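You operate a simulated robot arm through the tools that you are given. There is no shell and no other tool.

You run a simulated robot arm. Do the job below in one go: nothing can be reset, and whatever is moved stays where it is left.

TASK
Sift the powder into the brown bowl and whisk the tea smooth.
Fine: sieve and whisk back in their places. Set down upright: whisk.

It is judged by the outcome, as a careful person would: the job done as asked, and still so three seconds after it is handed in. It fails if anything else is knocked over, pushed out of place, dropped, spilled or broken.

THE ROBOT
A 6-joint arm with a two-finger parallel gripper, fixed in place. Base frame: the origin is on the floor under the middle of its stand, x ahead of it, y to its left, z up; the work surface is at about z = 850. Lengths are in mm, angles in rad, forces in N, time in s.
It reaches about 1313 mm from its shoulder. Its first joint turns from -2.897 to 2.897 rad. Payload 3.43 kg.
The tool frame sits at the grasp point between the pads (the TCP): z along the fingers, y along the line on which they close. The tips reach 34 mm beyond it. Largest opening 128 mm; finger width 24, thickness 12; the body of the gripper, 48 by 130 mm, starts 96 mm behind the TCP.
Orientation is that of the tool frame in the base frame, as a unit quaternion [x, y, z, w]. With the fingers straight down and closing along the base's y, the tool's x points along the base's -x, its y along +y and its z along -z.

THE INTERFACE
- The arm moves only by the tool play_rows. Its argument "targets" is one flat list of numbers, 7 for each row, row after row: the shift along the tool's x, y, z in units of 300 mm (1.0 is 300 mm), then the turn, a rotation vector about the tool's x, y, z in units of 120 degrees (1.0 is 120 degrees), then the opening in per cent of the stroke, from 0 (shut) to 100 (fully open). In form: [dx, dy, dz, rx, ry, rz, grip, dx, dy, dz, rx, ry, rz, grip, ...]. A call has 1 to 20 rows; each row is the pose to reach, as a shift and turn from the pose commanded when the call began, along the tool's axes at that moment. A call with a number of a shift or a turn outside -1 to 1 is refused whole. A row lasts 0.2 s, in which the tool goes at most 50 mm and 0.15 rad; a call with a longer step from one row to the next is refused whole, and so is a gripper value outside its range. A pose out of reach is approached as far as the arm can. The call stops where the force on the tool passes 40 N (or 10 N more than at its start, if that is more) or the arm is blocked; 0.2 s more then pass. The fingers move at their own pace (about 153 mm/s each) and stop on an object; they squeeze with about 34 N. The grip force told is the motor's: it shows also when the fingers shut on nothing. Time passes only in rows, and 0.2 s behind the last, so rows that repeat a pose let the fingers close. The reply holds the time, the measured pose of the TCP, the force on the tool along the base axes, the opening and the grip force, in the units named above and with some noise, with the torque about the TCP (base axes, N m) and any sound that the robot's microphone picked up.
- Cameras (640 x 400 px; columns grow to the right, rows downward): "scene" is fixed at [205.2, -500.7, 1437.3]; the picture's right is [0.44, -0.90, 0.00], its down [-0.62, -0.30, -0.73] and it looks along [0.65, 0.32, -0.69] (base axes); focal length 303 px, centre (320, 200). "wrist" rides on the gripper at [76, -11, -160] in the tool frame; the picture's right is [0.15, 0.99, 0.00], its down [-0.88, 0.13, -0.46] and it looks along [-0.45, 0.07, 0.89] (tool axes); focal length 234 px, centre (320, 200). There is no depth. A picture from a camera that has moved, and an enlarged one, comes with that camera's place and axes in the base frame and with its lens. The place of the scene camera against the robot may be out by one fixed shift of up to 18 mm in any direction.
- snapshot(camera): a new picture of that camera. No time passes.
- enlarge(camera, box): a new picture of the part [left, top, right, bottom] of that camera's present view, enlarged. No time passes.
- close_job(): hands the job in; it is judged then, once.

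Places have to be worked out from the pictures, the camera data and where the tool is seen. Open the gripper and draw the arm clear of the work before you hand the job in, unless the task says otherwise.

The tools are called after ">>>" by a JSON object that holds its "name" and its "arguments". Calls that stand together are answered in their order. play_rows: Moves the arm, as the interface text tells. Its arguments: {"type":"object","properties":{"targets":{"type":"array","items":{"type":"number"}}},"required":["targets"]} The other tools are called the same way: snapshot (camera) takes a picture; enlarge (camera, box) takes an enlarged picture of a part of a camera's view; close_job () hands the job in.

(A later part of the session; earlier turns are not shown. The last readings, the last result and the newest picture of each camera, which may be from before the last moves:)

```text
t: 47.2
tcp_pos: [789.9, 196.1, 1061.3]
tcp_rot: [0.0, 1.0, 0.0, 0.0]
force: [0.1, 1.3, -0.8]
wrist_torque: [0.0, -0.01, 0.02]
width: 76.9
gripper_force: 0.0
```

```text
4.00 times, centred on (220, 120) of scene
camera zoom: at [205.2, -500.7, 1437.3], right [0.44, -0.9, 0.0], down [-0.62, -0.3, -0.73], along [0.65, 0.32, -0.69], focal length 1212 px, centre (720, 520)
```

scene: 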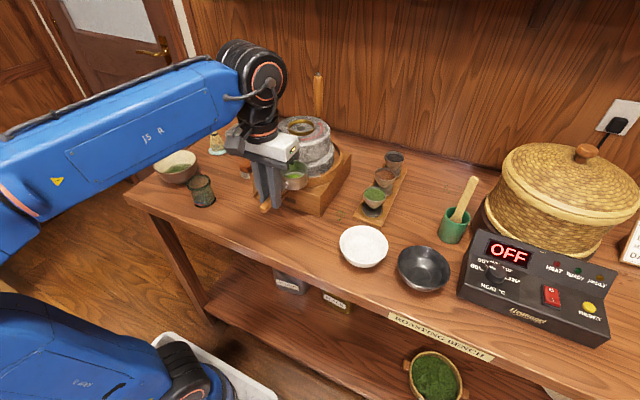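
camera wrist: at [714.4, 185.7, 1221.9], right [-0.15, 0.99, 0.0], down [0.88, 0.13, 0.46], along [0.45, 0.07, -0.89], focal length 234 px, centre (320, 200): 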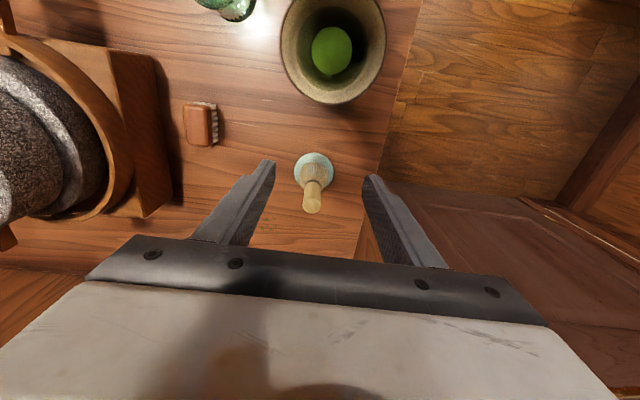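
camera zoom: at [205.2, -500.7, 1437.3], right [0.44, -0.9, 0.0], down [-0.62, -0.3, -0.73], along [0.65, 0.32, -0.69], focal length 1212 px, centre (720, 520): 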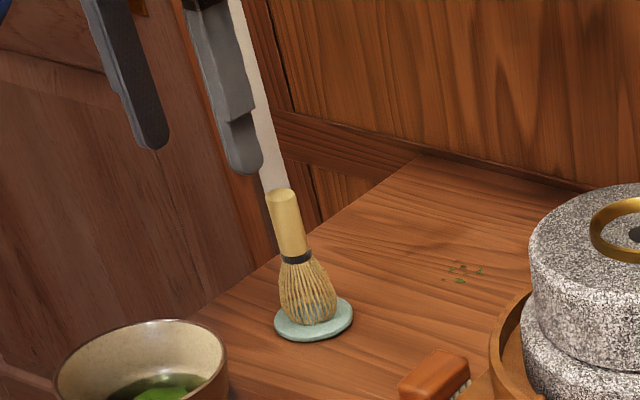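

Whisk triangulates to about (848,196.5), handle z 921–972, Ø22 mm, pad centre (848,197). I move over it and descend with open fingers to z≈962, then check before closing.

>>> {"name": "play_rows", "arguments": {"targets": [-0.07, 0, 0, 0, 0, 0, 60, -0.14, 0, 0, 0, 0, 0, 60, -0.192, 0, 0, 0, 0, 0, 60, -0.192, 0, 0.08, 0, 0, 0, 60, -0.192, 0, 0.16, 0, 0, 0, 60, -0.192, 0, 0.24, 0, 0, 0, 50, -0.192, 0, 0.3, 0, 0, 0, 45, -0.192, 0, 0.33, 0, 0, 0, 40, -0.192, 0, 0.33, 0, 0, 0, 40]}}

>>> {"name": "enlarge", "arguments": {"camera": "scene", "box": [170, 70, 270, 170]}}

>>> {"name": "enlarge", "arguments": {"camera": "wrist", "box": [220, 100, 420, 260]}}

```text
t: 49.2
tcp_pos: [847.9, 197.3, 961.5]
tcp_rot: [0.0, 1.0, 0.0, 0.0]
force: [1.0, -0.1, 0.1]
wrist_torque: [0.0, -0.01, -0.01]
width: 50.8
gripper_force: 0.1
```

```text
4.00 times, centred on (220, 120) of scene
camera zoom: at [205.2, -500.7, 1437.3], right [0.44, -0.9, 0.0], down [-0.62, -0.3, -0.73], along [0.65, 0.32, -0.69], focal length 1212 px, centre (720, 520)
```

zoom: 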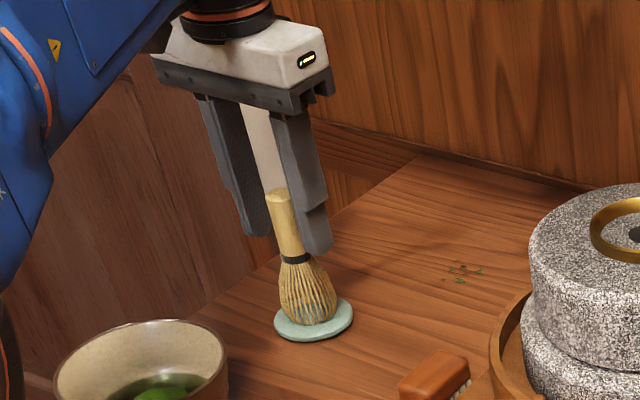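

```text
2.50 times, centred on (320, 180) of wrist
camera zoom: at [773.7, 186.3, 1121.1], right [-0.15, 0.99, 0.0], down [0.88, 0.13, 0.46], along [0.45, 0.07, -0.89], focal length 585 px, centre (320, 250)
```

zoom: 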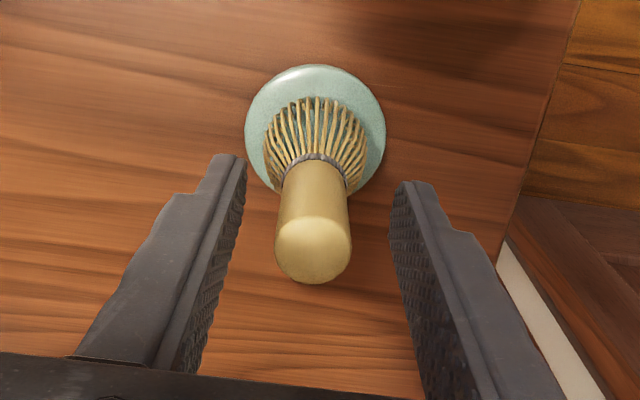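

The handle sits between the fingers, about 1 mm toward -y of centre. I shift 1.2 mm and close gradually onto it.

>>> {"name": "play_rows", "arguments": {"targets": [0, -0.004, 0, 0, 0, 0, 40, 0, -0.004, 0, 0, 0, 0, 28, 0, -0.004, 0, 0, 0, 0, 23, 0, -0.004, 0, 0, 0, 0, 20, 0, -0.004, 0, 0, 0, 0, 18.5, 0, -0.004, 0, 0, 0, 0, 17.5, 0, -0.004, 0, 0, 0, 0, 16.5, 0, -0.004, 0, 0, 0, 0, 14, 0, -0.004, 0, 0, 0, 0, 0, 0, -0.004, 0, 0, 0, 0, 0, 0, -0.004, 0, 0, 0, 0, 0]}}

>>> {"name": "enlarge", "arguments": {"camera": "wrist", "box": [220, 100, 420, 260]}}

>>> {"name": "enlarge", "arguments": {"camera": "scene", "box": [170, 70, 270, 170]}}

```text
t: 51.6
tcp_pos: [848.8, 196.1, 961.6]
tcp_rot: [0.0, 1.0, 0.0, 0.0]
force: [0.7, 0.5, -0.5]
wrist_torque: [0.0, 0.0, 0.0]
width: 21.0
gripper_force: 34.0
```

```text
2.50 times, centred on (320, 180) of wrist
camera zoom: at [773.9, 184.9, 1121.0], right [-0.15, 0.99, 0.0], down [0.88, 0.13, 0.46], along [0.45, 0.07, -0.89], focal length 585 px, centre (320, 250)
```

zoom: 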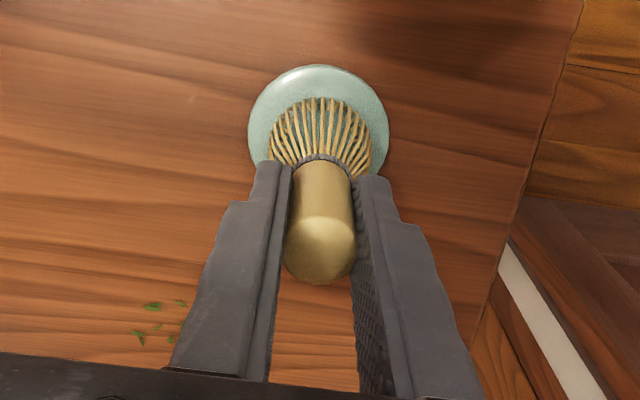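

```text
4.00 times, centred on (220, 120) of scene
camera zoom: at [205.2, -500.7, 1437.3], right [0.44, -0.9, 0.0], down [-0.62, -0.3, -0.73], along [0.65, 0.32, -0.69], focal length 1212 px, centre (720, 520)
```

zoom: 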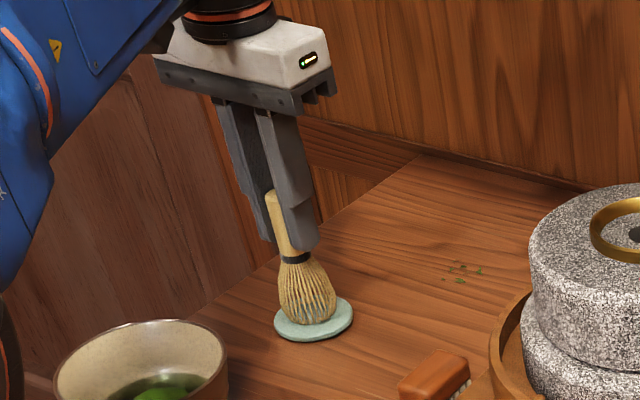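

Whisk is gripped (21 mm, 34 N) and still upright on its pad. I lift it 90 mm and check it's held straight.

>>> {"name": "play_rows", "arguments": {"targets": [0, 0, -0.01, 0, 0, 0, 0, 0, 0, -0.04, 0, 0, 0, 0, 0, 0, -0.09, 0, 0, 0, 0, 0, 0, -0.15, 0, 0, 0, 0, 0, 0, -0.21, 0, 0, 0, 0, 0, 0, -0.26, 0, 0, 0, 0, 0, 0, -0.29, 0, 0, 0, 0, 0, 0, -0.3, 0, 0, 0, 0, 0, 0, -0.3, 0, 0, 0, 0]}}

>>> {"name": "enlarge", "arguments": {"camera": "scene", "box": [170, 50, 270, 150]}}

>>> {"name": "enlarge", "arguments": {"camera": "wrist", "box": [220, 60, 420, 260]}}

```text
t: 53.6
tcp_pos: [848.7, 195.6, 1052.2]
tcp_rot: [-0.001, 1.0, 0.0, 0.0]
force: [0.4, -0.4, -0.2]
wrist_torque: [0.02, 0.0, -0.02]
width: 17.8
gripper_force: 34.6
```

```text
4.00 times, centred on (220, 100) of scene
camera zoom: at [205.2, -500.7, 1437.3], right [0.44, -0.9, 0.0], down [-0.62, -0.3, -0.73], along [0.65, 0.32, -0.69], focal length 1212 px, centre (720, 600)
```

zoom: 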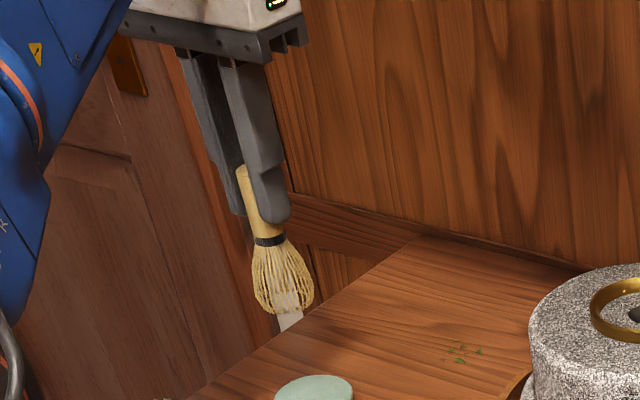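

```text
2.00 times, centred on (320, 160) of wrist
camera zoom: at [773.9, 184.2, 1212.6], right [-0.15, 0.99, 0.0], down [0.88, 0.13, 0.46], along [0.45, 0.07, -0.89], focal length 468 px, centre (320, 280)
```

zoom: 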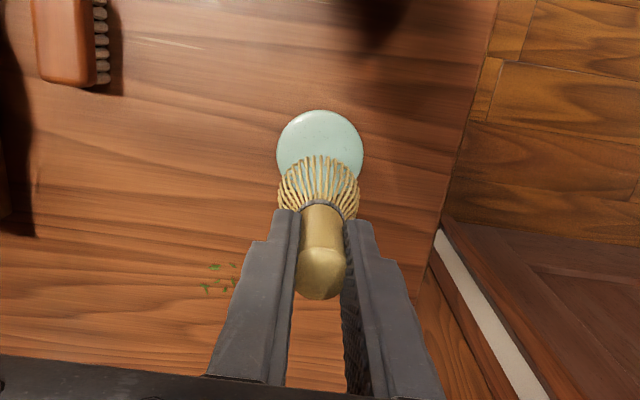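

The measured width dropped from 21.0 to 17.8 mm during the lift, so I look more closely at how the whisk sits in the fingers before going on.

>>> {"name": "enlarge", "arguments": {"camera": "wrist", "box": [280, 110, 360, 220]}}

>>> {"name": "enlarge", "arguments": {"camera": "scene", "box": [205, 75, 260, 125]}}

>>> {"name": "play_rows", "arguments": {"targets": [0, 0, 0, 0, 0, 0, 0, 0, 0, 0, 0, 0, 0, 0]}}

>>> {"name": "enlarge", "arguments": {"camera": "wrist", "box": [280, 110, 360, 220]}}

```text
3.64 times, centred on (320, 165) of wrist
camera zoom: at [773.9, 184.2, 1212.6], right [-0.15, 0.99, 0.0], down [0.88, 0.13, 0.46], along [0.45, 0.07, -0.89], focal length 852 px, centre (320, 327)
```

zoom: 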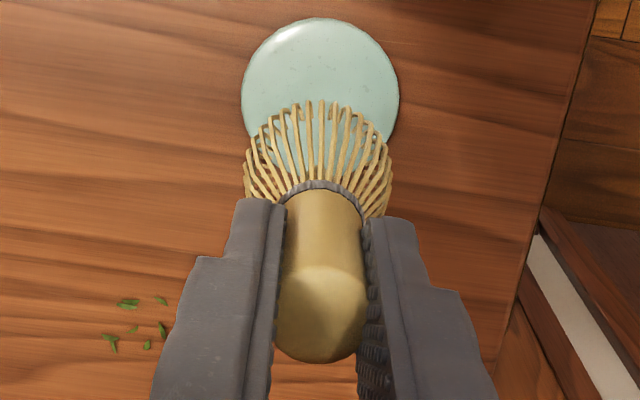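

```text
8.00 times, centred on (232, 100) of scene
camera zoom: at [205.2, -500.7, 1437.3], right [0.44, -0.9, 0.0], down [-0.62, -0.3, -0.73], along [0.65, 0.32, -0.69], focal length 2425 px, centre (1020, 1000)
```

zoom: 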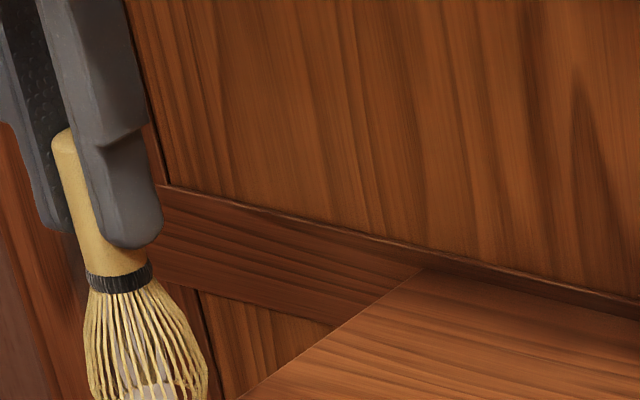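

```text
t: 54.2
tcp_pos: [849.0, 196.3, 1052.8]
tcp_rot: [0.0, 1.0, 0.0, 0.0]
force: [0.7, 0.4, 0.5]
wrist_torque: [0.0, -0.03, 0.0]
width: 18.7
gripper_force: 34.1
```

```text
3.64 times, centred on (320, 165) of wrist
camera zoom: at [773.9, 184.2, 1212.5], right [-0.15, 0.99, 0.0], down [0.88, 0.13, 0.46], along [0.45, 0.07, -0.89], focal length 852 px, centre (320, 327)
```

zoom: 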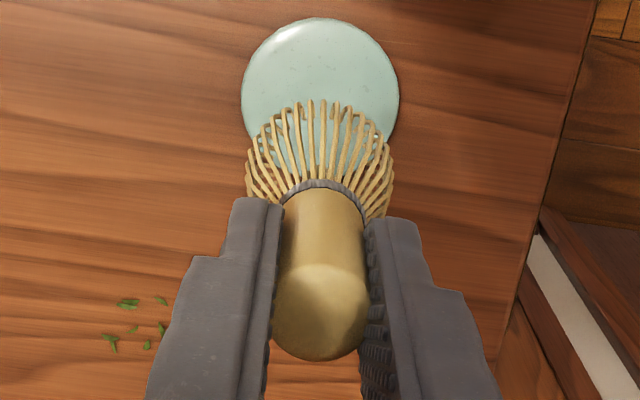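

The whisk hasn't slipped (band and top are where they should be relative to the fingers); the pads just settle a bit into the light handle. I carry it over the bowl at this height.

>>> {"name": "play_rows", "arguments": {"targets": [0.03, 0, 0, 0, 0, 0, 0, 0.09, 0, 0, 0, 0, 0, 0, 0.17, 0, 0, 0, 0, 0, 0, 0.26, 0, 0, 0, 0, 0, 0, 0.35, 0, 0, 0, 0, 0, 0, 0.43, 0, 0, 0, 0, 0, 0, 0.5, 0, 0, 0, 0, 0, 0, 0.55, 0, 0, 0, 0, 0, 0, 0.573, 0, 0, 0, 0, 0, 0, 0.573, 0, 0, 0, 0, 0, 0]}}

>>> {"name": "enlarge", "arguments": {"camera": "wrist", "box": [220, 60, 420, 260]}}

>>> {"name": "enlarge", "arguments": {"camera": "scene", "box": [130, 90, 250, 210]}}

```text
t: 56.4
tcp_pos: [675.9, 194.3, 1052.3]
tcp_rot: [0.0, 1.0, 0.0, -0.001]
force: [-0.3, -0.8, 0.5]
wrist_torque: [0.01, 0.05, 0.03]
width: 19.2
gripper_force: 34.2
```

```text
2.00 times, centred on (320, 160) of wrist
camera zoom: at [601.6, 183.0, 1212.0], right [-0.15, 0.99, 0.0], down [0.88, 0.13, 0.46], along [0.45, 0.07, -0.89], focal length 468 px, centre (320, 280)
```

zoom: 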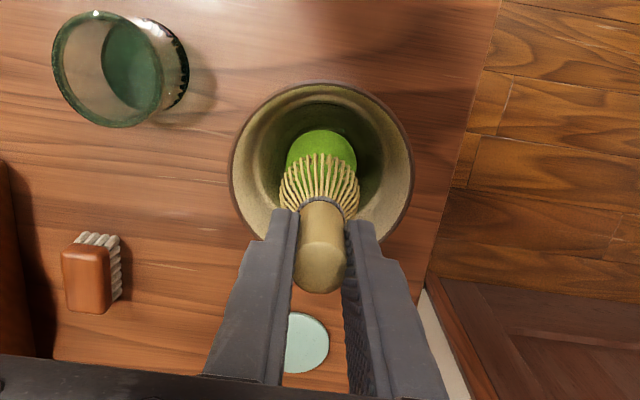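

```text
3.33 times, centred on (190, 150) of scene
camera zoom: at [205.2, -500.7, 1437.3], right [0.44, -0.9, 0.0], down [-0.62, -0.3, -0.73], along [0.65, 0.32, -0.69], focal length 1010 px, centre (753, 367)
```

zoom: 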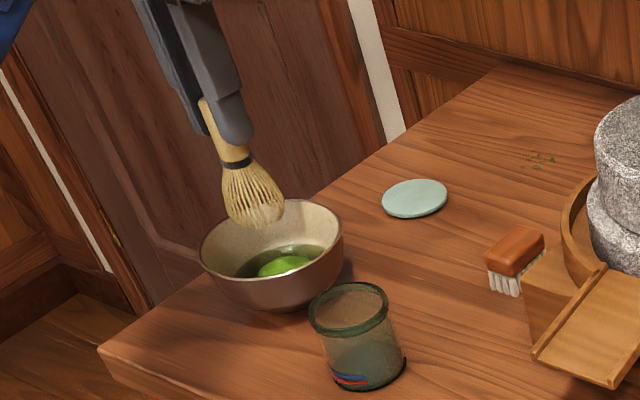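

The whisk is centred over the bowl, but has crept roughly 8 mm down through the pads. Its lower end is now about TCP−116, so I lower until it's in the tea (TCP z≈990), watching force.

>>> {"name": "play_rows", "arguments": {"targets": [0.005, 0.003, 0.03, 0, 0, 0, 0, 0.005, 0.003, 0.08, 0, 0, 0, 0, 0.005, 0.003, 0.13, 0, 0, 0, 0, 0.005, 0.003, 0.17, 0, 0, 0, 0, 0.005, 0.003, 0.195, 0, 0, 0, 0, 0.005, 0.003, 0.205, 0, 0, 0, 0]}}

>>> {"name": "enlarge", "arguments": {"camera": "wrist", "box": [220, 60, 420, 260]}}

>>> {"name": "enlarge", "arguments": {"camera": "scene", "box": [150, 110, 240, 200]}}

```text
t: 57.8
tcp_pos: [674.9, 195.7, 989.8]
tcp_rot: [0.0, 1.0, 0.0, 0.0]
force: [-0.1, 0.6, -0.2]
wrist_torque: [0.02, 0.01, 0.0]
width: 19.0
gripper_force: 34.4
```

```text
2.00 times, centred on (320, 160) of wrist
camera zoom: at [600.4, 184.9, 1149.9], right [-0.15, 0.99, 0.0], down [0.88, 0.13, 0.46], along [0.45, 0.07, -0.89], focal length 468 px, centre (320, 280)
```

zoom: 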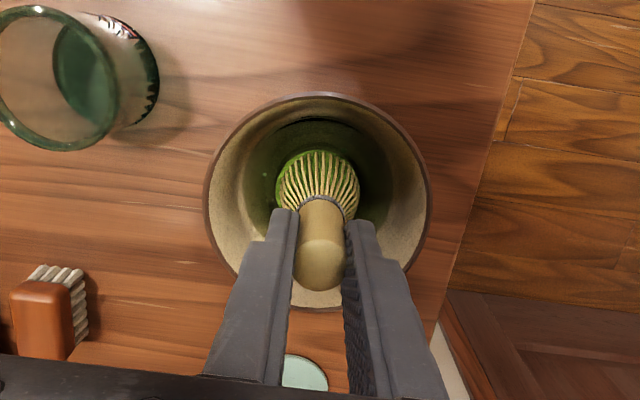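

```text
4.44 times, centred on (195, 155) of scene
camera zoom: at [205.2, -500.7, 1437.3], right [0.44, -0.9, 0.0], down [-0.62, -0.3, -0.73], along [0.65, 0.32, -0.69], focal length 1347 px, centre (876, 400)
```

zoom: 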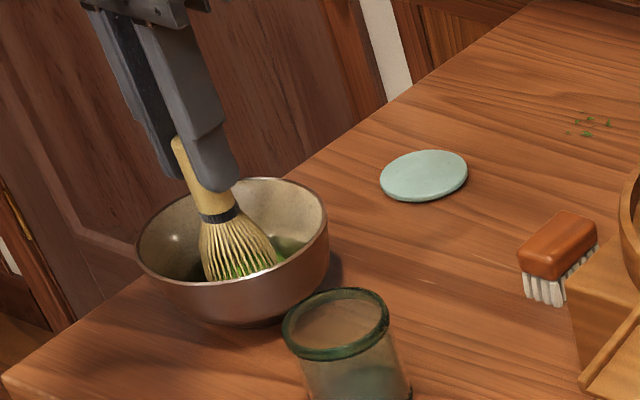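

The whisk tip is in the tea, centred (bowl centre ≈ (673.5,196)). I whisk with quick ±10 mm strokes in y and a slow drift in x.

>>> {"name": "play_rows", "arguments": {"targets": [0.0, 0.033, 0, 0, 0, 0, 0, 0.01, -0.033, 0, 0, 0, 0, 0, 0.018, 0.033, 0, 0, 0, 0, 0, 0.018, -0.033, 0, 0, 0, 0, 0, 0.01, 0.033, 0, 0, 0, 0, 0, 0.0, -0.033, 0, 0, 0, 0, 0, -0.01, 0.033, 0, 0, 0, 0, 0, -0.018, -0.033, 0, 0, 0, 0, 0, -0.018, 0.033, 0, 0, 0, 0, 0, -0.01, -0.033, 0, 0, 0, 0, 0, 0.0, 0.033, 0, 0, 0, 0, 0, 0.01, -0.033, 0, 0, 0, 0, 0, 0.018, 0.033, 0, 0, 0, 0, 0, 0.018, -0.033, 0, 0, 0, 0, 0, 0.01, 0.033, 0, 0, 0, 0, 0, 0.0, -0.033, 0, 0, 0, 0, 0, 0.0, 0.0, 0, 0, 0, 0, 0]}}

>>> {"name": "enlarge", "arguments": {"camera": "wrist", "box": [220, 60, 420, 260]}}

>>> {"name": "enlarge", "arguments": {"camera": "scene", "box": [150, 110, 240, 200]}}

```text
t: 61.4
tcp_pos: [676.1, 193.9, 989.8]
tcp_rot: [-0.002, 1.0, 0.0, -0.001]
force: [-0.7, 0.8, -0.5]
wrist_torque: [-0.01, -0.04, 0.0]
width: 20.4
gripper_force: 34.3
```

```text
2.00 times, centred on (320, 160) of wrist
camera zoom: at [600.2, 184.3, 1150.2], right [-0.15, 0.99, 0.0], down [0.88, 0.13, 0.46], along [0.45, 0.07, -0.89], focal length 468 px, centre (320, 280)
```

zoom: 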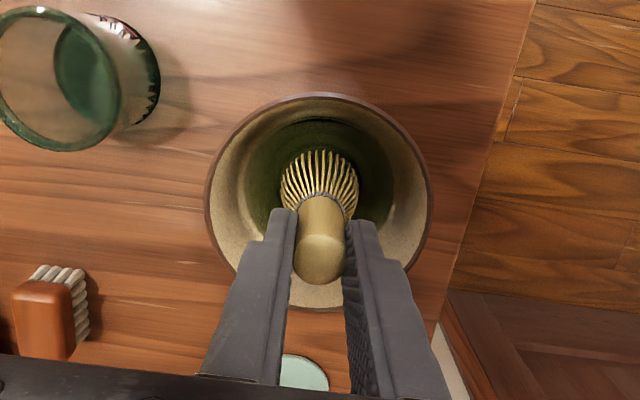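

```text
4.44 times, centred on (195, 155) of scene
camera zoom: at [205.2, -500.7, 1437.3], right [0.44, -0.9, 0.0], down [-0.62, -0.3, -0.73], along [0.65, 0.32, -0.69], focal length 1347 px, centre (876, 400)
```

zoom: 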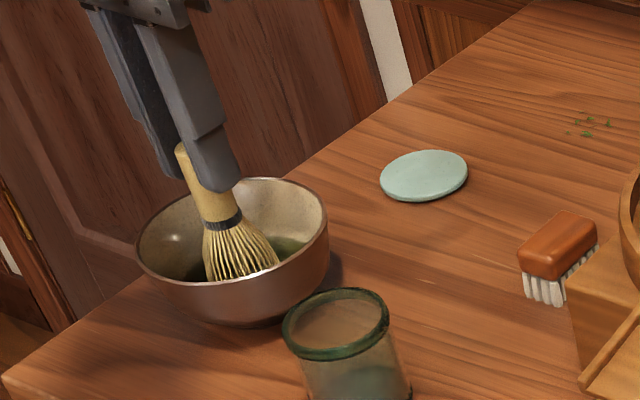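

The powder heap is no longer visible and the bowl hasn't moved. I zoom in on the tea surface to see whether it is smooth.

>>> {"name": "enlarge", "arguments": {"camera": "wrist", "box": [265, 95, 375, 195]}}

>>> {"name": "enlarge", "arguments": {"camera": "scene", "box": [165, 140, 220, 185]}}

```text
4.00 times, centred on (320, 145) of wrist
camera zoom: at [600.2, 184.3, 1150.2], right [-0.15, 0.99, 0.0], down [0.88, 0.13, 0.46], along [0.45, 0.07, -0.89], focal length 937 px, centre (320, 420)
```

zoom: 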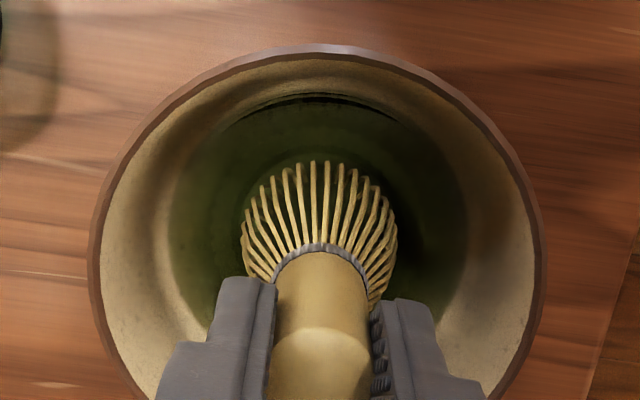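

```text
8.89 times, centred on (192, 162) of scene
camera zoom: at [205.2, -500.7, 1437.3], right [0.44, -0.9, 0.0], down [-0.62, -0.3, -0.73], along [0.65, 0.32, -0.69], focal length 2694 px, centre (1453, 533)
```

zoom: 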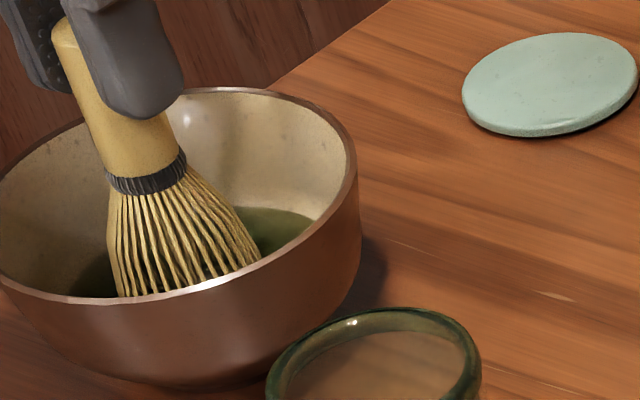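

The tea looks evenly dark green with no clump visible. I give one more set of strokes to make sure it's fully smooth, watching the grip.

>>> {"name": "play_rows", "arguments": {"targets": [0.0, 0.033, 0, 0, 0, 0, 0, 0.01, -0.033, 0, 0, 0, 0, 0, 0.02, 0.033, 0, 0, 0, 0, 0, 0.02, -0.033, 0, 0, 0, 0, 0, 0.01, 0.033, 0, 0, 0, 0, 0, 0.0, -0.033, 0, 0, 0, 0, 0, -0.01, 0.033, 0, 0, 0, 0, 0, -0.02, -0.033, 0, 0, 0, 0, 0, -0.02, 0.033, 0, 0, 0, 0, 0, -0.01, -0.033, 0, 0, 0, 0, 0, 0.0, 0.033, 0, 0, 0, 0, 0, 0.0, -0.033, 0, 0, 0, 0, 0, 0.0, 0.033, 0, 0, 0, 0, 0, 0.0, -0.033, 0, 0, 0, 0, 0, 0.0, 0.0, 0, 0, 0, 0, 0]}}

>>> {"name": "enlarge", "arguments": {"camera": "wrist", "box": [220, 60, 420, 260]}}

>>> {"name": "enlarge", "arguments": {"camera": "scene", "box": [165, 140, 220, 185]}}

```text
t: 64.6
tcp_pos: [674.2, 196.8, 988.7]
tcp_rot: [-0.001, 1.0, 0.0, 0.0]
force: [0.6, 0.2, 0.6]
wrist_torque: [-0.01, -0.02, -0.02]
width: 20.4
gripper_force: 33.2
```

```text
2.00 times, centred on (320, 160) of wrist
camera zoom: at [599.2, 185.7, 1149.6], right [-0.15, 0.99, 0.0], down [0.88, 0.13, 0.46], along [0.45, 0.07, -0.89], focal length 468 px, centre (320, 280)
```

zoom: 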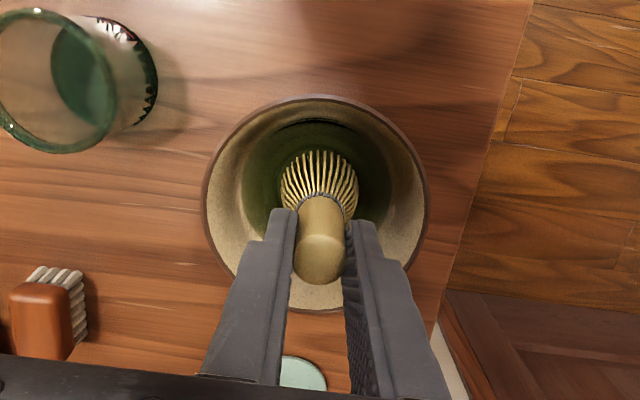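

```text
8.89 times, centred on (192, 162) of scene
camera zoom: at [205.2, -500.7, 1437.3], right [0.44, -0.9, 0.0], down [-0.62, -0.3, -0.73], along [0.65, 0.32, -0.69], focal length 2694 px, centre (1453, 533)
```

zoom: 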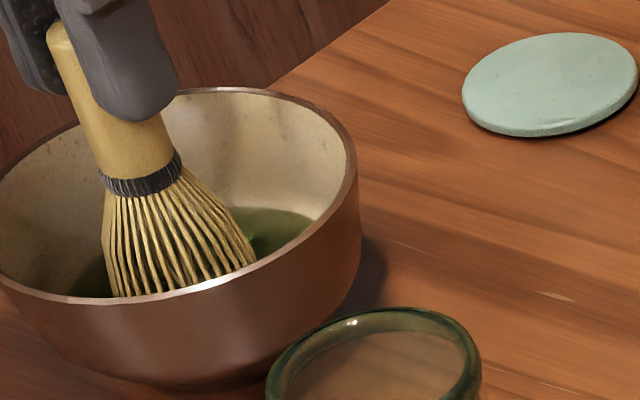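

The grip position held this time. I lift the whisk out gently (70 mm) and inspect both tea and whisk.

>>> {"name": "play_rows", "arguments": {"targets": [0, 0, -0.01, 0, 0, 0, 0, 0, 0, -0.035, 0, 0, 0, 0, 0, 0, -0.07, 0, 0, 0, 0, 0, 0, -0.11, 0, 0, 0, 0, 0, 0, -0.15, 0, 0, 0, 0, 0, 0, -0.19, 0, 0, 0, 0, 0, 0, -0.22, 0, 0, 0, 0, 0, 0, -0.235, 0, 0, 0, 0]}}

>>> {"name": "enlarge", "arguments": {"camera": "wrist", "box": [220, 60, 420, 260]}}

>>> {"name": "enlarge", "arguments": {"camera": "scene", "box": [150, 100, 240, 190]}}

```text
t: 66.4
tcp_pos: [674.7, 195.9, 1060.0]
tcp_rot: [0.0, 1.0, 0.0, -0.001]
force: [-0.6, 0.3, -0.2]
wrist_torque: [0.01, 0.02, 0.01]
width: 20.4
gripper_force: 34.0
```

```text
2.00 times, centred on (320, 160) of wrist
camera zoom: at [599.5, 185.1, 1220.3], right [-0.15, 0.99, 0.0], down [0.88, 0.13, 0.46], along [0.45, 0.07, -0.89], focal length 468 px, centre (320, 280)
```

zoom: 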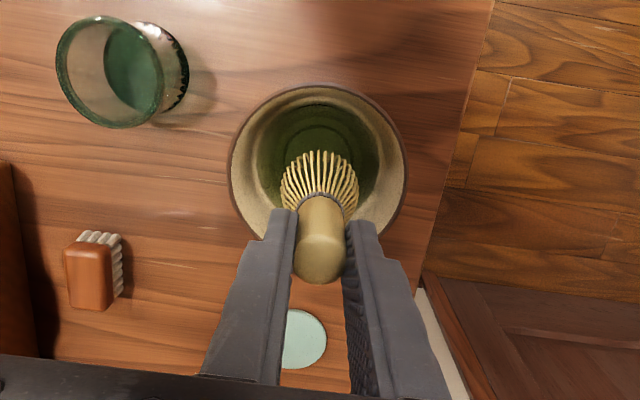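

```text
4.44 times, centred on (195, 145) of scene
camera zoom: at [205.2, -500.7, 1437.3], right [0.44, -0.9, 0.0], down [-0.62, -0.3, -0.73], along [0.65, 0.32, -0.69], focal length 1347 px, centre (876, 444)
```

zoom: 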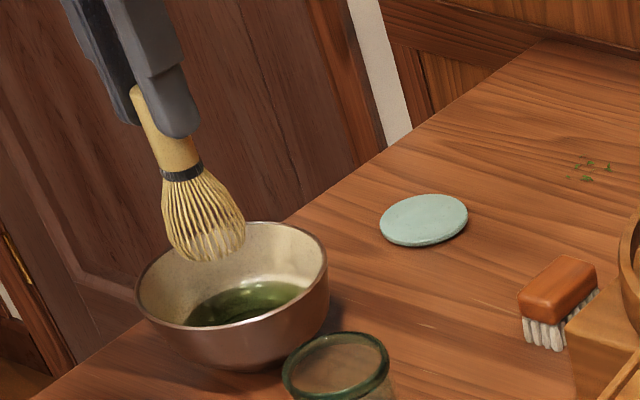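

The whisk is still held straight, no further slip. I zoom in on the tea.

>>> {"name": "enlarge", "arguments": {"camera": "scene", "box": [165, 145, 220, 185]}}

>>> {"name": "enlarge", "arguments": {"camera": "wrist", "box": [285, 95, 365, 165]}}

```text
10.00 times, centred on (192, 165) of scene
camera zoom: at [205.2, -500.7, 1437.3], right [0.44, -0.9, 0.0], down [-0.62, -0.3, -0.73], along [0.65, 0.32, -0.69], focal length 3031 px, centre (1595, 550)
```

zoom: 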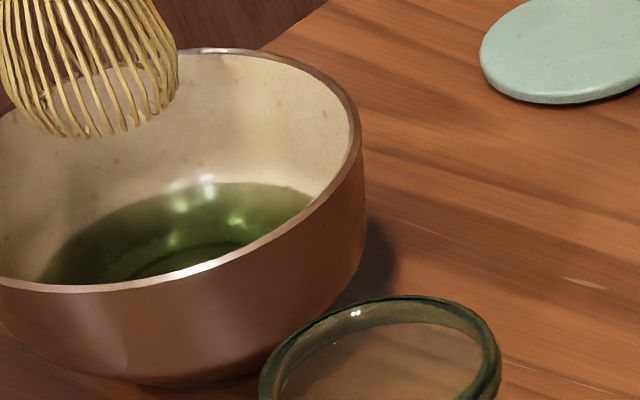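

```text
5.71 times, centred on (325, 130) of wrist
camera zoom: at [599.5, 185.1, 1220.3], right [-0.15, 0.99, 0.0], down [0.88, 0.13, 0.46], along [0.45, 0.07, -0.89], focal length 1338 px, centre (291, 600)
```

zoom: 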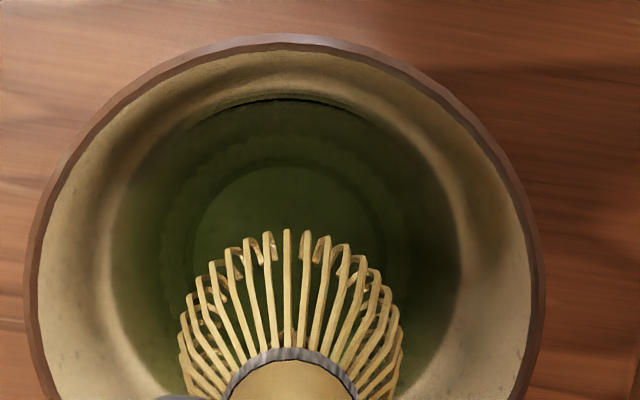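

The clump is gone and the liquid looks even. For certainty I dip back in and do one more short round of strokes.

>>> {"name": "play_rows", "arguments": {"targets": [0, 0, 0.02, 0, 0, 0, 0, 0, 0, 0.06, 0, 0, 0, 0, 0, 0, 0.11, 0, 0, 0, 0, 0, 0, 0.16, 0, 0, 0, 0, 0, 0, 0.2, 0, 0, 0, 0, 0, 0, 0.225, 0, 0, 0, 0, 0, 0, 0.235, 0, 0, 0, 0]}}

>>> {"name": "play_rows", "arguments": {"targets": [0.0, 0.03, 0, 0, 0, 0, 0, 0.015, -0.03, 0, 0, 0, 0, 0, 0.025, 0.03, 0, 0, 0, 0, 0, 0.025, -0.03, 0, 0, 0, 0, 0, 0.015, 0.03, 0, 0, 0, 0, 0, 0.0, -0.033, 0, 0, 0, 0, 0, -0.015, 0.03, 0, 0, 0, 0, 0, -0.025, -0.03, 0, 0, 0, 0, 0, -0.025, 0.03, 0, 0, 0, 0, 0, -0.015, -0.03, 0, 0, 0, 0, 0, 0.0, 0.033, 0, 0, 0, 0, 0, 0.0, -0.033, 0, 0, 0, 0, 0, 0.0, 0.033, 0, 0, 0, 0, 0, 0.0, -0.033, 0, 0, 0, 0, 0, 0.0, 0.033, 0, 0, 0, 0, 0, 0.0, -0.033, 0, 0, 0, 0, 0, 0.0, 0.0, 0, 0, 0, 0, 0]}}

>>> {"name": "enlarge", "arguments": {"camera": "wrist", "box": [220, 60, 420, 260]}}

>>> {"name": "enlarge", "arguments": {"camera": "scene", "box": [150, 110, 240, 200]}}

```text
t: 68.0
tcp_pos: [675.4, 196.9, 989.4]
tcp_rot: [-0.001, 1.0, -0.001, -0.001]
force: [0.6, 0.1, -0.5]
wrist_torque: [-0.03, -0.02, 0.0]
width: 20.3
gripper_force: 34.4
```

```text
t: 71.6
tcp_pos: [674.7, 195.5, 989.4]
tcp_rot: [-0.001, 1.0, 0.0, 0.0]
force: [0.1, 0.1, 0.1]
wrist_torque: [0.01, -0.02, 0.01]
width: 20.2
gripper_force: 34.1
```

```text
2.00 times, centred on (320, 160) of wrist
camera zoom: at [598.9, 184.2, 1150.2], right [-0.15, 0.99, 0.0], down [0.88, 0.13, 0.46], along [0.45, 0.07, -0.89], focal length 468 px, centre (320, 280)
```

zoom: 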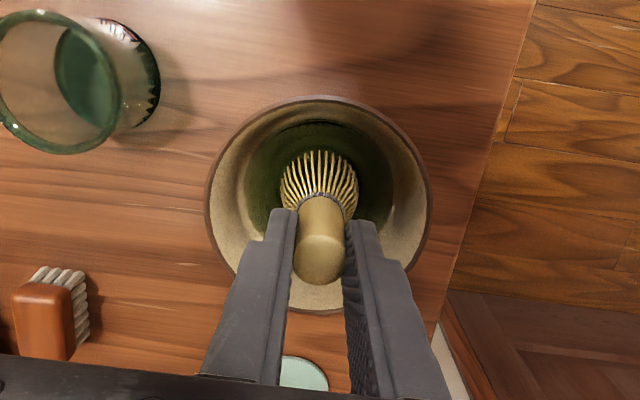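

```text
4.44 times, centred on (195, 155) of scene
camera zoom: at [205.2, -500.7, 1437.3], right [0.44, -0.9, 0.0], down [-0.62, -0.3, -0.73], along [0.65, 0.32, -0.69], focal length 1347 px, centre (876, 400)
```

zoom: 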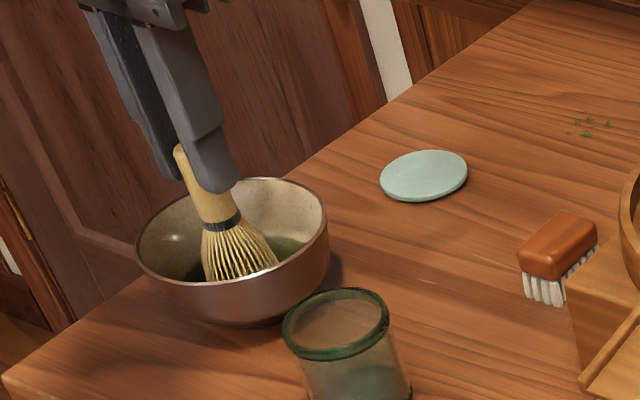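

No more slip and everything stays in place. I lift out again and carry the whisk back above its pad.

>>> {"name": "play_rows", "arguments": {"targets": [0, 0, -0.01, 0, 0, 0, 0, 0, 0, -0.035, 0, 0, 0, 0, 0, 0, -0.07, 0, 0, 0, 0, 0, 0, -0.11, 0, 0, 0, 0, 0, 0, -0.15, 0, 0, 0, 0, 0, 0, -0.19, 0, 0, 0, 0, 0, 0, -0.22, 0, 0, 0, 0, 0, 0, -0.235, 0, 0, 0, 0]}}

>>> {"name": "play_rows", "arguments": {"targets": [-0.02, 0, 0, 0, 0, 0, 0, -0.07, 0, 0, 0, 0, 0, 0, -0.14, 0, 0, 0, 0, 0, 0, -0.22, -0.001, 0, 0, 0, 0, 0, -0.3, -0.002, 0, 0, 0, 0, 0, -0.38, -0.003, 0, 0, 0, 0, 0, -0.45, -0.003, 0, 0, 0, 0, 0, -0.51, -0.003, 0, 0, 0, 0, 0, -0.55, -0.003, 0, 0, 0, 0, 0, -0.57, -0.003, 0, 0, 0, 0, 0, -0.578, -0.003, 0, 0, 0, 0, 0, -0.578, -0.003, 0, 0, 0, 0, 0]}}

>>> {"name": "enlarge", "arguments": {"camera": "wrist", "box": [280, 110, 360, 220]}}

>>> {"name": "enlarge", "arguments": {"camera": "scene", "box": [170, 50, 270, 150]}}

```text
t: 73.4
tcp_pos: [674.1, 195.4, 1060.1]
tcp_rot: [0.0, 1.0, 0.001, 0.0]
force: [0.1, 0.2, -0.7]
wrist_torque: [-0.03, 0.0, 0.0]
width: 20.0
gripper_force: 34.1
```

```text
t: 76.0
tcp_pos: [848.2, 195.2, 1061.4]
tcp_rot: [-0.001, 1.0, 0.001, 0.0]
force: [-0.9, 0.5, -0.4]
wrist_torque: [0.01, -0.02, 0.02]
width: 20.5
gripper_force: 34.1
```

```text
3.64 times, centred on (320, 165) of wrist
camera zoom: at [773.9, 184.3, 1221.2], right [-0.15, 0.99, 0.0], down [0.88, 0.13, 0.46], along [0.45, 0.07, -0.89], focal length 852 px, centre (320, 327)
```

zoom: 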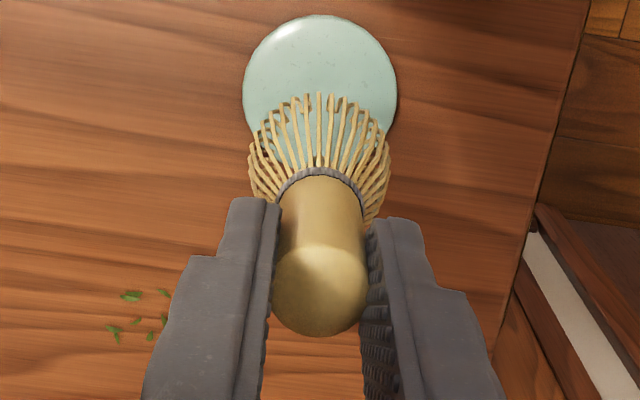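

```text
4.00 times, centred on (220, 100) of scene
camera zoom: at [205.2, -500.7, 1437.3], right [0.44, -0.9, 0.0], down [-0.62, -0.3, -0.73], along [0.65, 0.32, -0.69], focal length 1212 px, centre (720, 600)
```

zoom: 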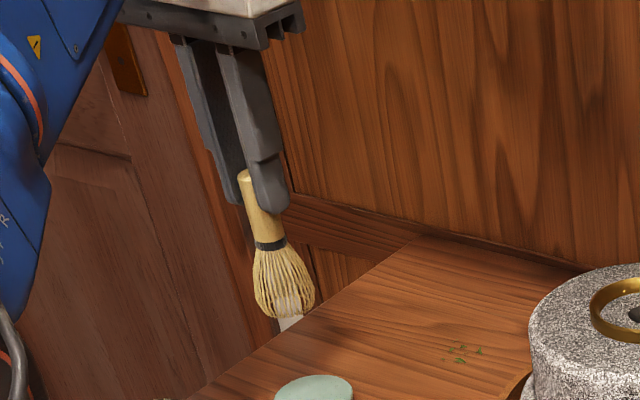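

The whisk hangs upright, centred above the pad; it has slipped about 17 mm in total, so it should touch at about 82 mm lower. I go down most of the way first.

>>> {"name": "play_rows", "arguments": {"targets": [0, 0, 0.02, 0, 0, 0, 0, 0, 0, 0.06, 0, 0, 0, 0, 0, 0, 0.11, 0, 0, 0, 0, 0, 0, 0.16, 0, 0, 0, 0, 0, 0, 0.2, 0, 0, 0, 0, 0, 0, 0.225, 0, 0, 0, 0, 0, 0, 0.24, 0, 0, 0, 0, 0, 0, 0.245, 0, 0, 0, 0]}}

>>> {"name": "enlarge", "arguments": {"camera": "wrist", "box": [280, 110, 360, 220]}}

>>> {"name": "enlarge", "arguments": {"camera": "scene", "box": [185, 100, 250, 165]}}

```text
t: 77.8
tcp_pos: [847.5, 196.7, 985.3]
tcp_rot: [0.0, 1.0, 0.001, 0.0]
force: [-0.7, -0.2, -0.1]
wrist_torque: [-0.01, 0.01, 0.0]
width: 20.0
gripper_force: 33.9
```

```text
3.64 times, centred on (320, 165) of wrist
camera zoom: at [773.1, 184.9, 1145.6], right [-0.15, 0.99, 0.0], down [0.88, 0.13, 0.46], along [0.45, 0.07, -0.89], focal length 852 px, centre (320, 327)
```

zoom: 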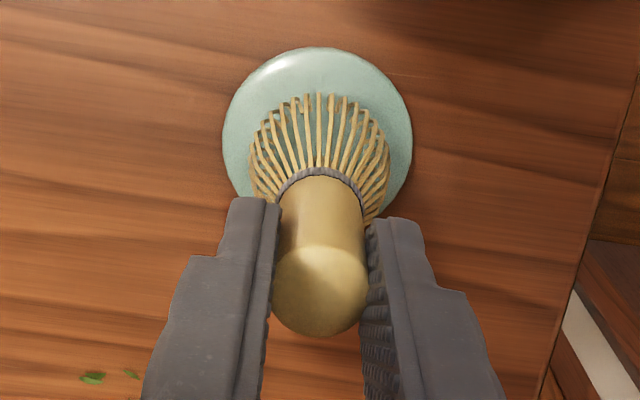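

```text
6.15 times, centred on (218, 132) of scene
camera zoom: at [205.2, -500.7, 1437.3], right [0.44, -0.9, 0.0], down [-0.62, -0.3, -0.73], along [0.65, 0.32, -0.69], focal length 1865 px, centre (951, 615)
```

zoom: 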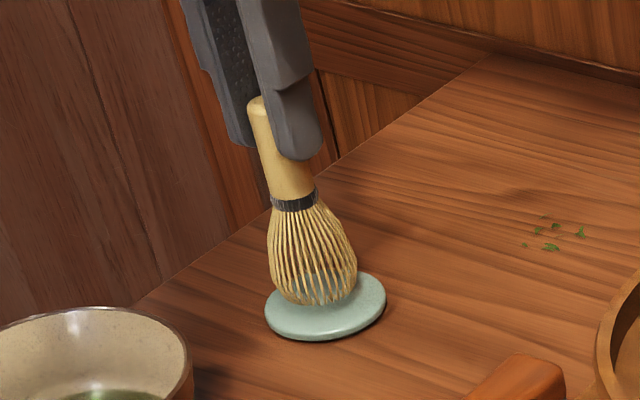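

The whisk is about 5–8 mm above its pad. I inch down 5 mm and read the force.

>>> {"name": "play_rows", "arguments": {"targets": [0, 0, 0.004, 0, 0, 0, 0, 0, 0, 0.008, 0, 0, 0, 0, 0, 0, 0.012, 0, 0, 0, 0, 0, 0, 0.016, 0, 0, 0, 0]}}

>>> {"name": "enlarge", "arguments": {"camera": "scene", "box": [185, 100, 250, 165]}}

```text
t: 78.8
tcp_pos: [849.2, 196.0, 981.0]
tcp_rot: [0.0, 1.0, -0.001, 0.0]
force: [0.0, 0.1, 0.3]
wrist_torque: [-0.02, 0.02, 0.01]
width: 20.1
gripper_force: 34.3
```

```text
6.15 times, centred on (218, 132) of scene
camera zoom: at [205.2, -500.7, 1437.3], right [0.44, -0.9, 0.0], down [-0.62, -0.3, -0.73], along [0.65, 0.32, -0.69], focal length 1865 px, centre (951, 615)
```

zoom: 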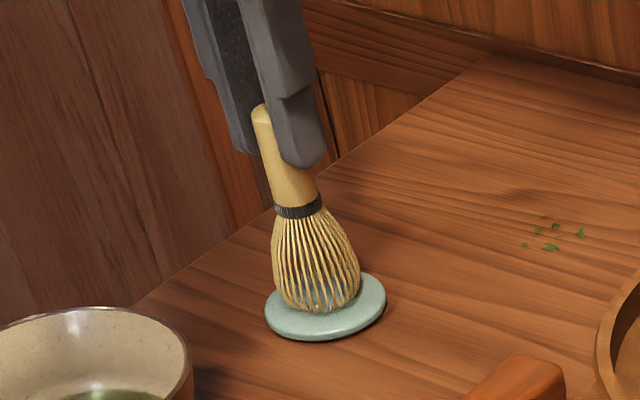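

The band is back to nearly its original pixel height. I inch down another 1.8 mm and check for contact force.

>>> {"name": "play_rows", "arguments": {"targets": [0, 0, 0.002, 0, 0, 0, 0, 0, 0, 0.004, 0, 0, 0, 0, 0, 0, 0.006, 0, 0, 0, 0]}}

>>> {"name": "enlarge", "arguments": {"camera": "scene", "box": [185, 100, 250, 165]}}

```text
t: 79.6
tcp_pos: [848.9, 194.2, 981.1]
tcp_rot: [0.0, 1.0, 0.001, 0.0]
force: [-0.8, -1.3, 0.4]
wrist_torque: [0.01, -0.01, 0.01]
width: 20.2
gripper_force: 34.2
```

```text
6.15 times, centred on (218, 132) of scene
camera zoom: at [205.2, -500.7, 1437.3], right [0.44, -0.9, 0.0], down [-0.62, -0.3, -0.73], along [0.65, 0.32, -0.69], focal length 1865 px, centre (951, 615)
```

zoom: 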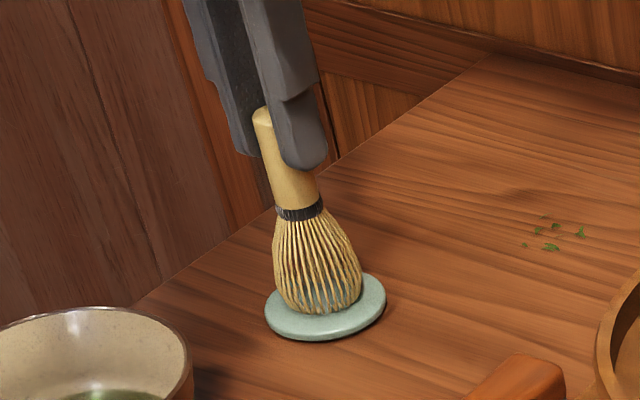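

Close to touching. I continue in ~1 mm steps to detect contact.

>>> {"name": "play_rows", "arguments": {"targets": [0, 0, 0.002, 0, 0, 0, 0, 0, 0, 0.004, 0, 0, 0, 0]}}

>>> {"name": "play_rows", "arguments": {"targets": [0, 0, 0.002, 0, 0, 0, 0, 0, 0, 0.004, 0, 0, 0, 0]}}

>>> {"name": "enlarge", "arguments": {"camera": "scene", "box": [185, 100, 250, 165]}}

>>> {"name": "enlarge", "arguments": {"camera": "wrist", "box": [280, 110, 360, 220]}}

```text
t: 80.2
tcp_pos: [849.5, 194.7, 979.5]
tcp_rot: [-0.001, 1.0, 0.0, 0.001]
force: [-1.5, -0.1, 8.2]
wrist_torque: [0.01, 0.28, 0.0]
width: 20.2
gripper_force: 33.6
```

```text
t: 80.8
tcp_pos: [848.4, 193.3, 978.5]
tcp_rot: [0.0, 1.0, 0.0, 0.002]
force: [4.2, -1.2, 26.0]
wrist_torque: [-0.12, -0.57, -0.01]
width: 20.5
gripper_force: 33.6
```

```text
6.15 times, centred on (218, 132) of scene
camera zoom: at [205.2, -500.7, 1437.3], right [0.44, -0.9, 0.0], down [-0.62, -0.3, -0.73], along [0.65, 0.32, -0.69], focal length 1865 px, centre (951, 615)
```

zoom: 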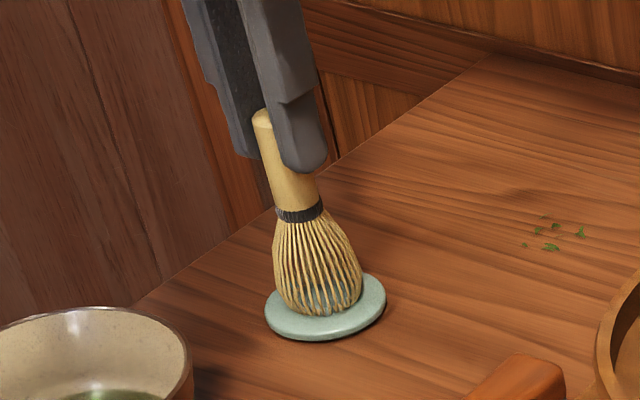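

```text
3.64 times, centred on (320, 165) of wrist
camera zoom: at [772.7, 183.8, 1138.5], right [-0.15, 0.99, 0.0], down [0.88, 0.13, 0.46], along [0.45, 0.07, -0.89], focal length 852 px, centre (320, 327)
```

zoom: 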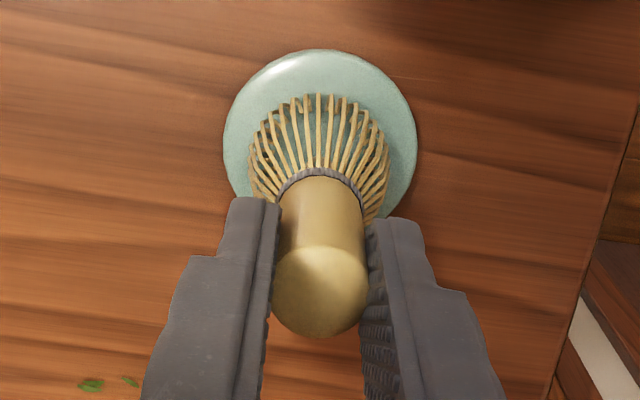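

Contact is clear (26 N). I back off about 1.5 mm to leave only a light touch and check force.

>>> {"name": "play_rows", "arguments": {"targets": [0, 0, -0.003, 0, 0, 0, 0, 0, 0, -0.005, 0, 0, 0, 0, 0, 0, -0.005, 0, 0, 0, 0]}}

```text
t: 81.6
tcp_pos: [847.3, 194.1, 977.6]
tcp_rot: [-0.001, 1.0, 0.0, -0.001]
force: [-0.6, -0.3, 3.4]
wrist_torque: [0.0, 0.08, 0.0]
width: 20.2
gripper_force: 34.2
```

Only 3.4 N of light contact remains. I open the fingers slowly so the whisk settles upright.

>>> {"name": "play_rows", "arguments": {"targets": [0, 0, 0, 0, 0, 0, 15.8, 0, 0, 0, 0, 0, 0, 16.3, 0, 0, 0, 0, 0, 0, 16.8, 0, 0, 0, 0, 0, 0, 17.5, 0, 0, 0, 0, 0, 0, 18.5, 0, 0, 0, 0, 0, 0, 20, 0, 0, 0, 0, 0, 0, 24, 0, 0, 0, 0, 0, 0, 30, 0, 0, 0, 0, 0, 0, 38, 0, 0, 0, 0, 0, 0, 38]}}

>>> {"name": "enlarge", "arguments": {"camera": "scene", "box": [185, 100, 250, 165]}}

>>> {"name": "enlarge", "arguments": {"camera": "wrist", "box": [280, 110, 360, 220]}}

```text
t: 83.8
tcp_pos: [848.2, 194.3, 979.8]
tcp_rot: [0.0, 1.0, 0.0, 0.0]
force: [-0.6, -0.3, 0.4]
wrist_torque: [0.0, 0.0, -0.05]
width: 48.2
gripper_force: 0.2
```

```text
6.15 times, centred on (218, 132) of scene
camera zoom: at [205.2, -500.7, 1437.3], right [0.44, -0.9, 0.0], down [-0.62, -0.3, -0.73], along [0.65, 0.32, -0.69], focal length 1865 px, centre (951, 615)
```

zoom: 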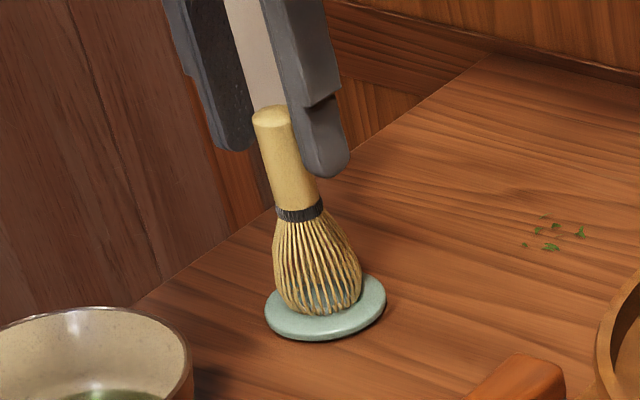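

```text
3.64 times, centred on (320, 165) of wrist
camera zoom: at [773.5, 183.8, 1139.6], right [-0.15, 0.99, 0.0], down [0.88, 0.13, 0.46], along [0.45, 0.07, -0.89], focal length 852 px, centre (320, 327)
```

zoom: 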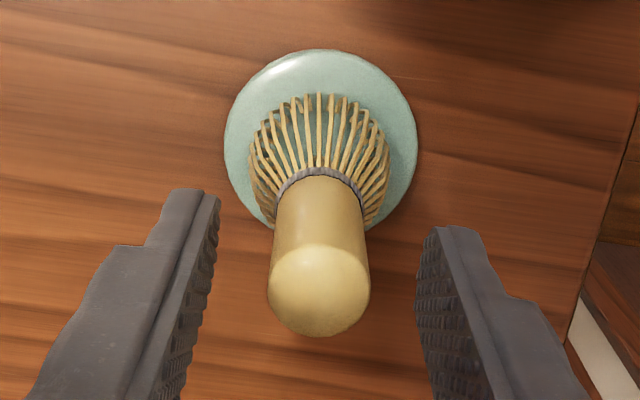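

The whisk stands upright and centred on its pad. I rise straight up, slowly at first.

>>> {"name": "play_rows", "arguments": {"targets": [0, 0, -0.02, 0, 0, 0, 38, 0, 0, -0.06, 0, 0, 0, 38, 0, 0, -0.12, 0, 0, 0, 38, 0, 0, -0.2, 0, 0, 0, 38, 0, 0, -0.3, 0, 0, 0, 38, 0, 0, -0.4, 0, 0, 0, 38, 0, 0, -0.45, 0, 0, 0, 38]}}

>>> {"name": "play_rows", "arguments": {"targets": [0.1, -0.05, 0, 0, 0, 0, 60, 0.22, -0.12, 0, 0, 0, 0, 80, 0.34, -0.2, 0, 0, 0, 0, 100, 0.44, -0.3, 0, 0, 0, 0, 100, 0.48, -0.42, 0, 0, 0, 0, 100, 0.48, -0.5, 0, 0, 0, 0, 100, 0.48, -0.5, 0, 0, 0, 0, 100]}}

>>> {"name": "snapshot", "arguments": {"camera": "scene"}}

>>> {"name": "snapshot", "arguments": {"camera": "wrist"}}

>>> {"name": "enlarge", "arguments": {"camera": "scene", "box": [140, 100, 300, 220]}}

```text
t: 85.4
tcp_pos: [848.7, 195.3, 1112.8]
tcp_rot: [0.0, 1.0, 0.0, 0.0]
force: [0.3, -1.4, -0.2]
wrist_torque: [-0.02, -0.03, 0.03]
width: 48.6
gripper_force: 0.1
```

```text
t: 87.0
tcp_pos: [705.8, 46.0, 1115.3]
tcp_rot: [0.0, 1.0, 0.0, 0.0]
force: [-0.5, 0.1, 0.3]
wrist_torque: [0.0, -0.02, -0.01]
width: 127.9
gripper_force: 0.1
```

```text
taken
```

scene: 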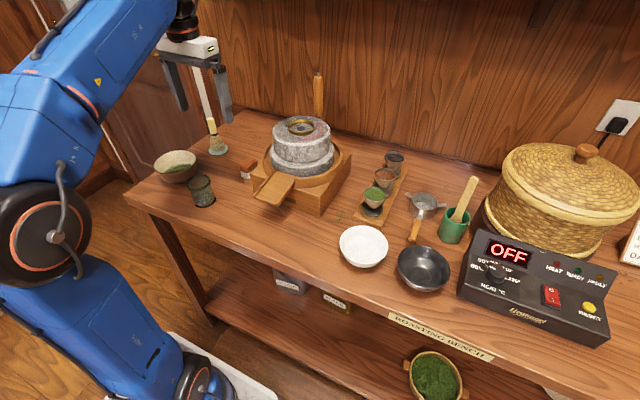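

```text
taken
camera wrist: at [631.0, 34.7, 1276.0], right [-0.15, 0.99, 0.0], down [0.88, 0.13, 0.46], along [0.45, 0.07, -0.89], focal length 234 px, centre (320, 200)
```

wrist: 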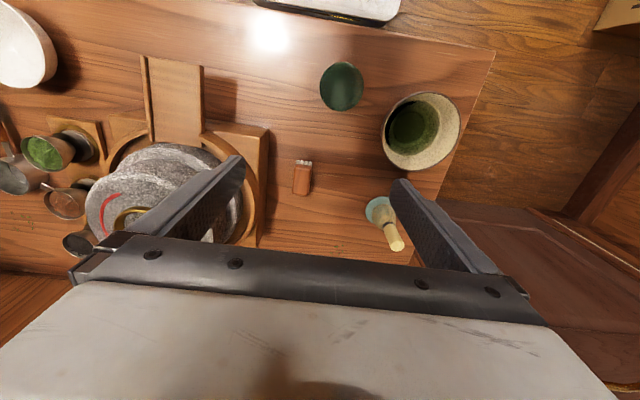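

```text
3.33 times, centred on (220, 160) of scene
camera zoom: at [205.2, -500.7, 1437.3], right [0.44, -0.9, 0.0], down [-0.62, -0.3, -0.73], along [0.65, 0.32, -0.69], focal length 1010 px, centre (653, 333)
```

zoom: 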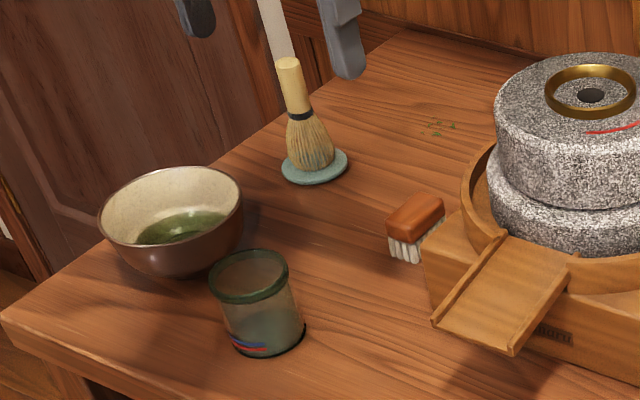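

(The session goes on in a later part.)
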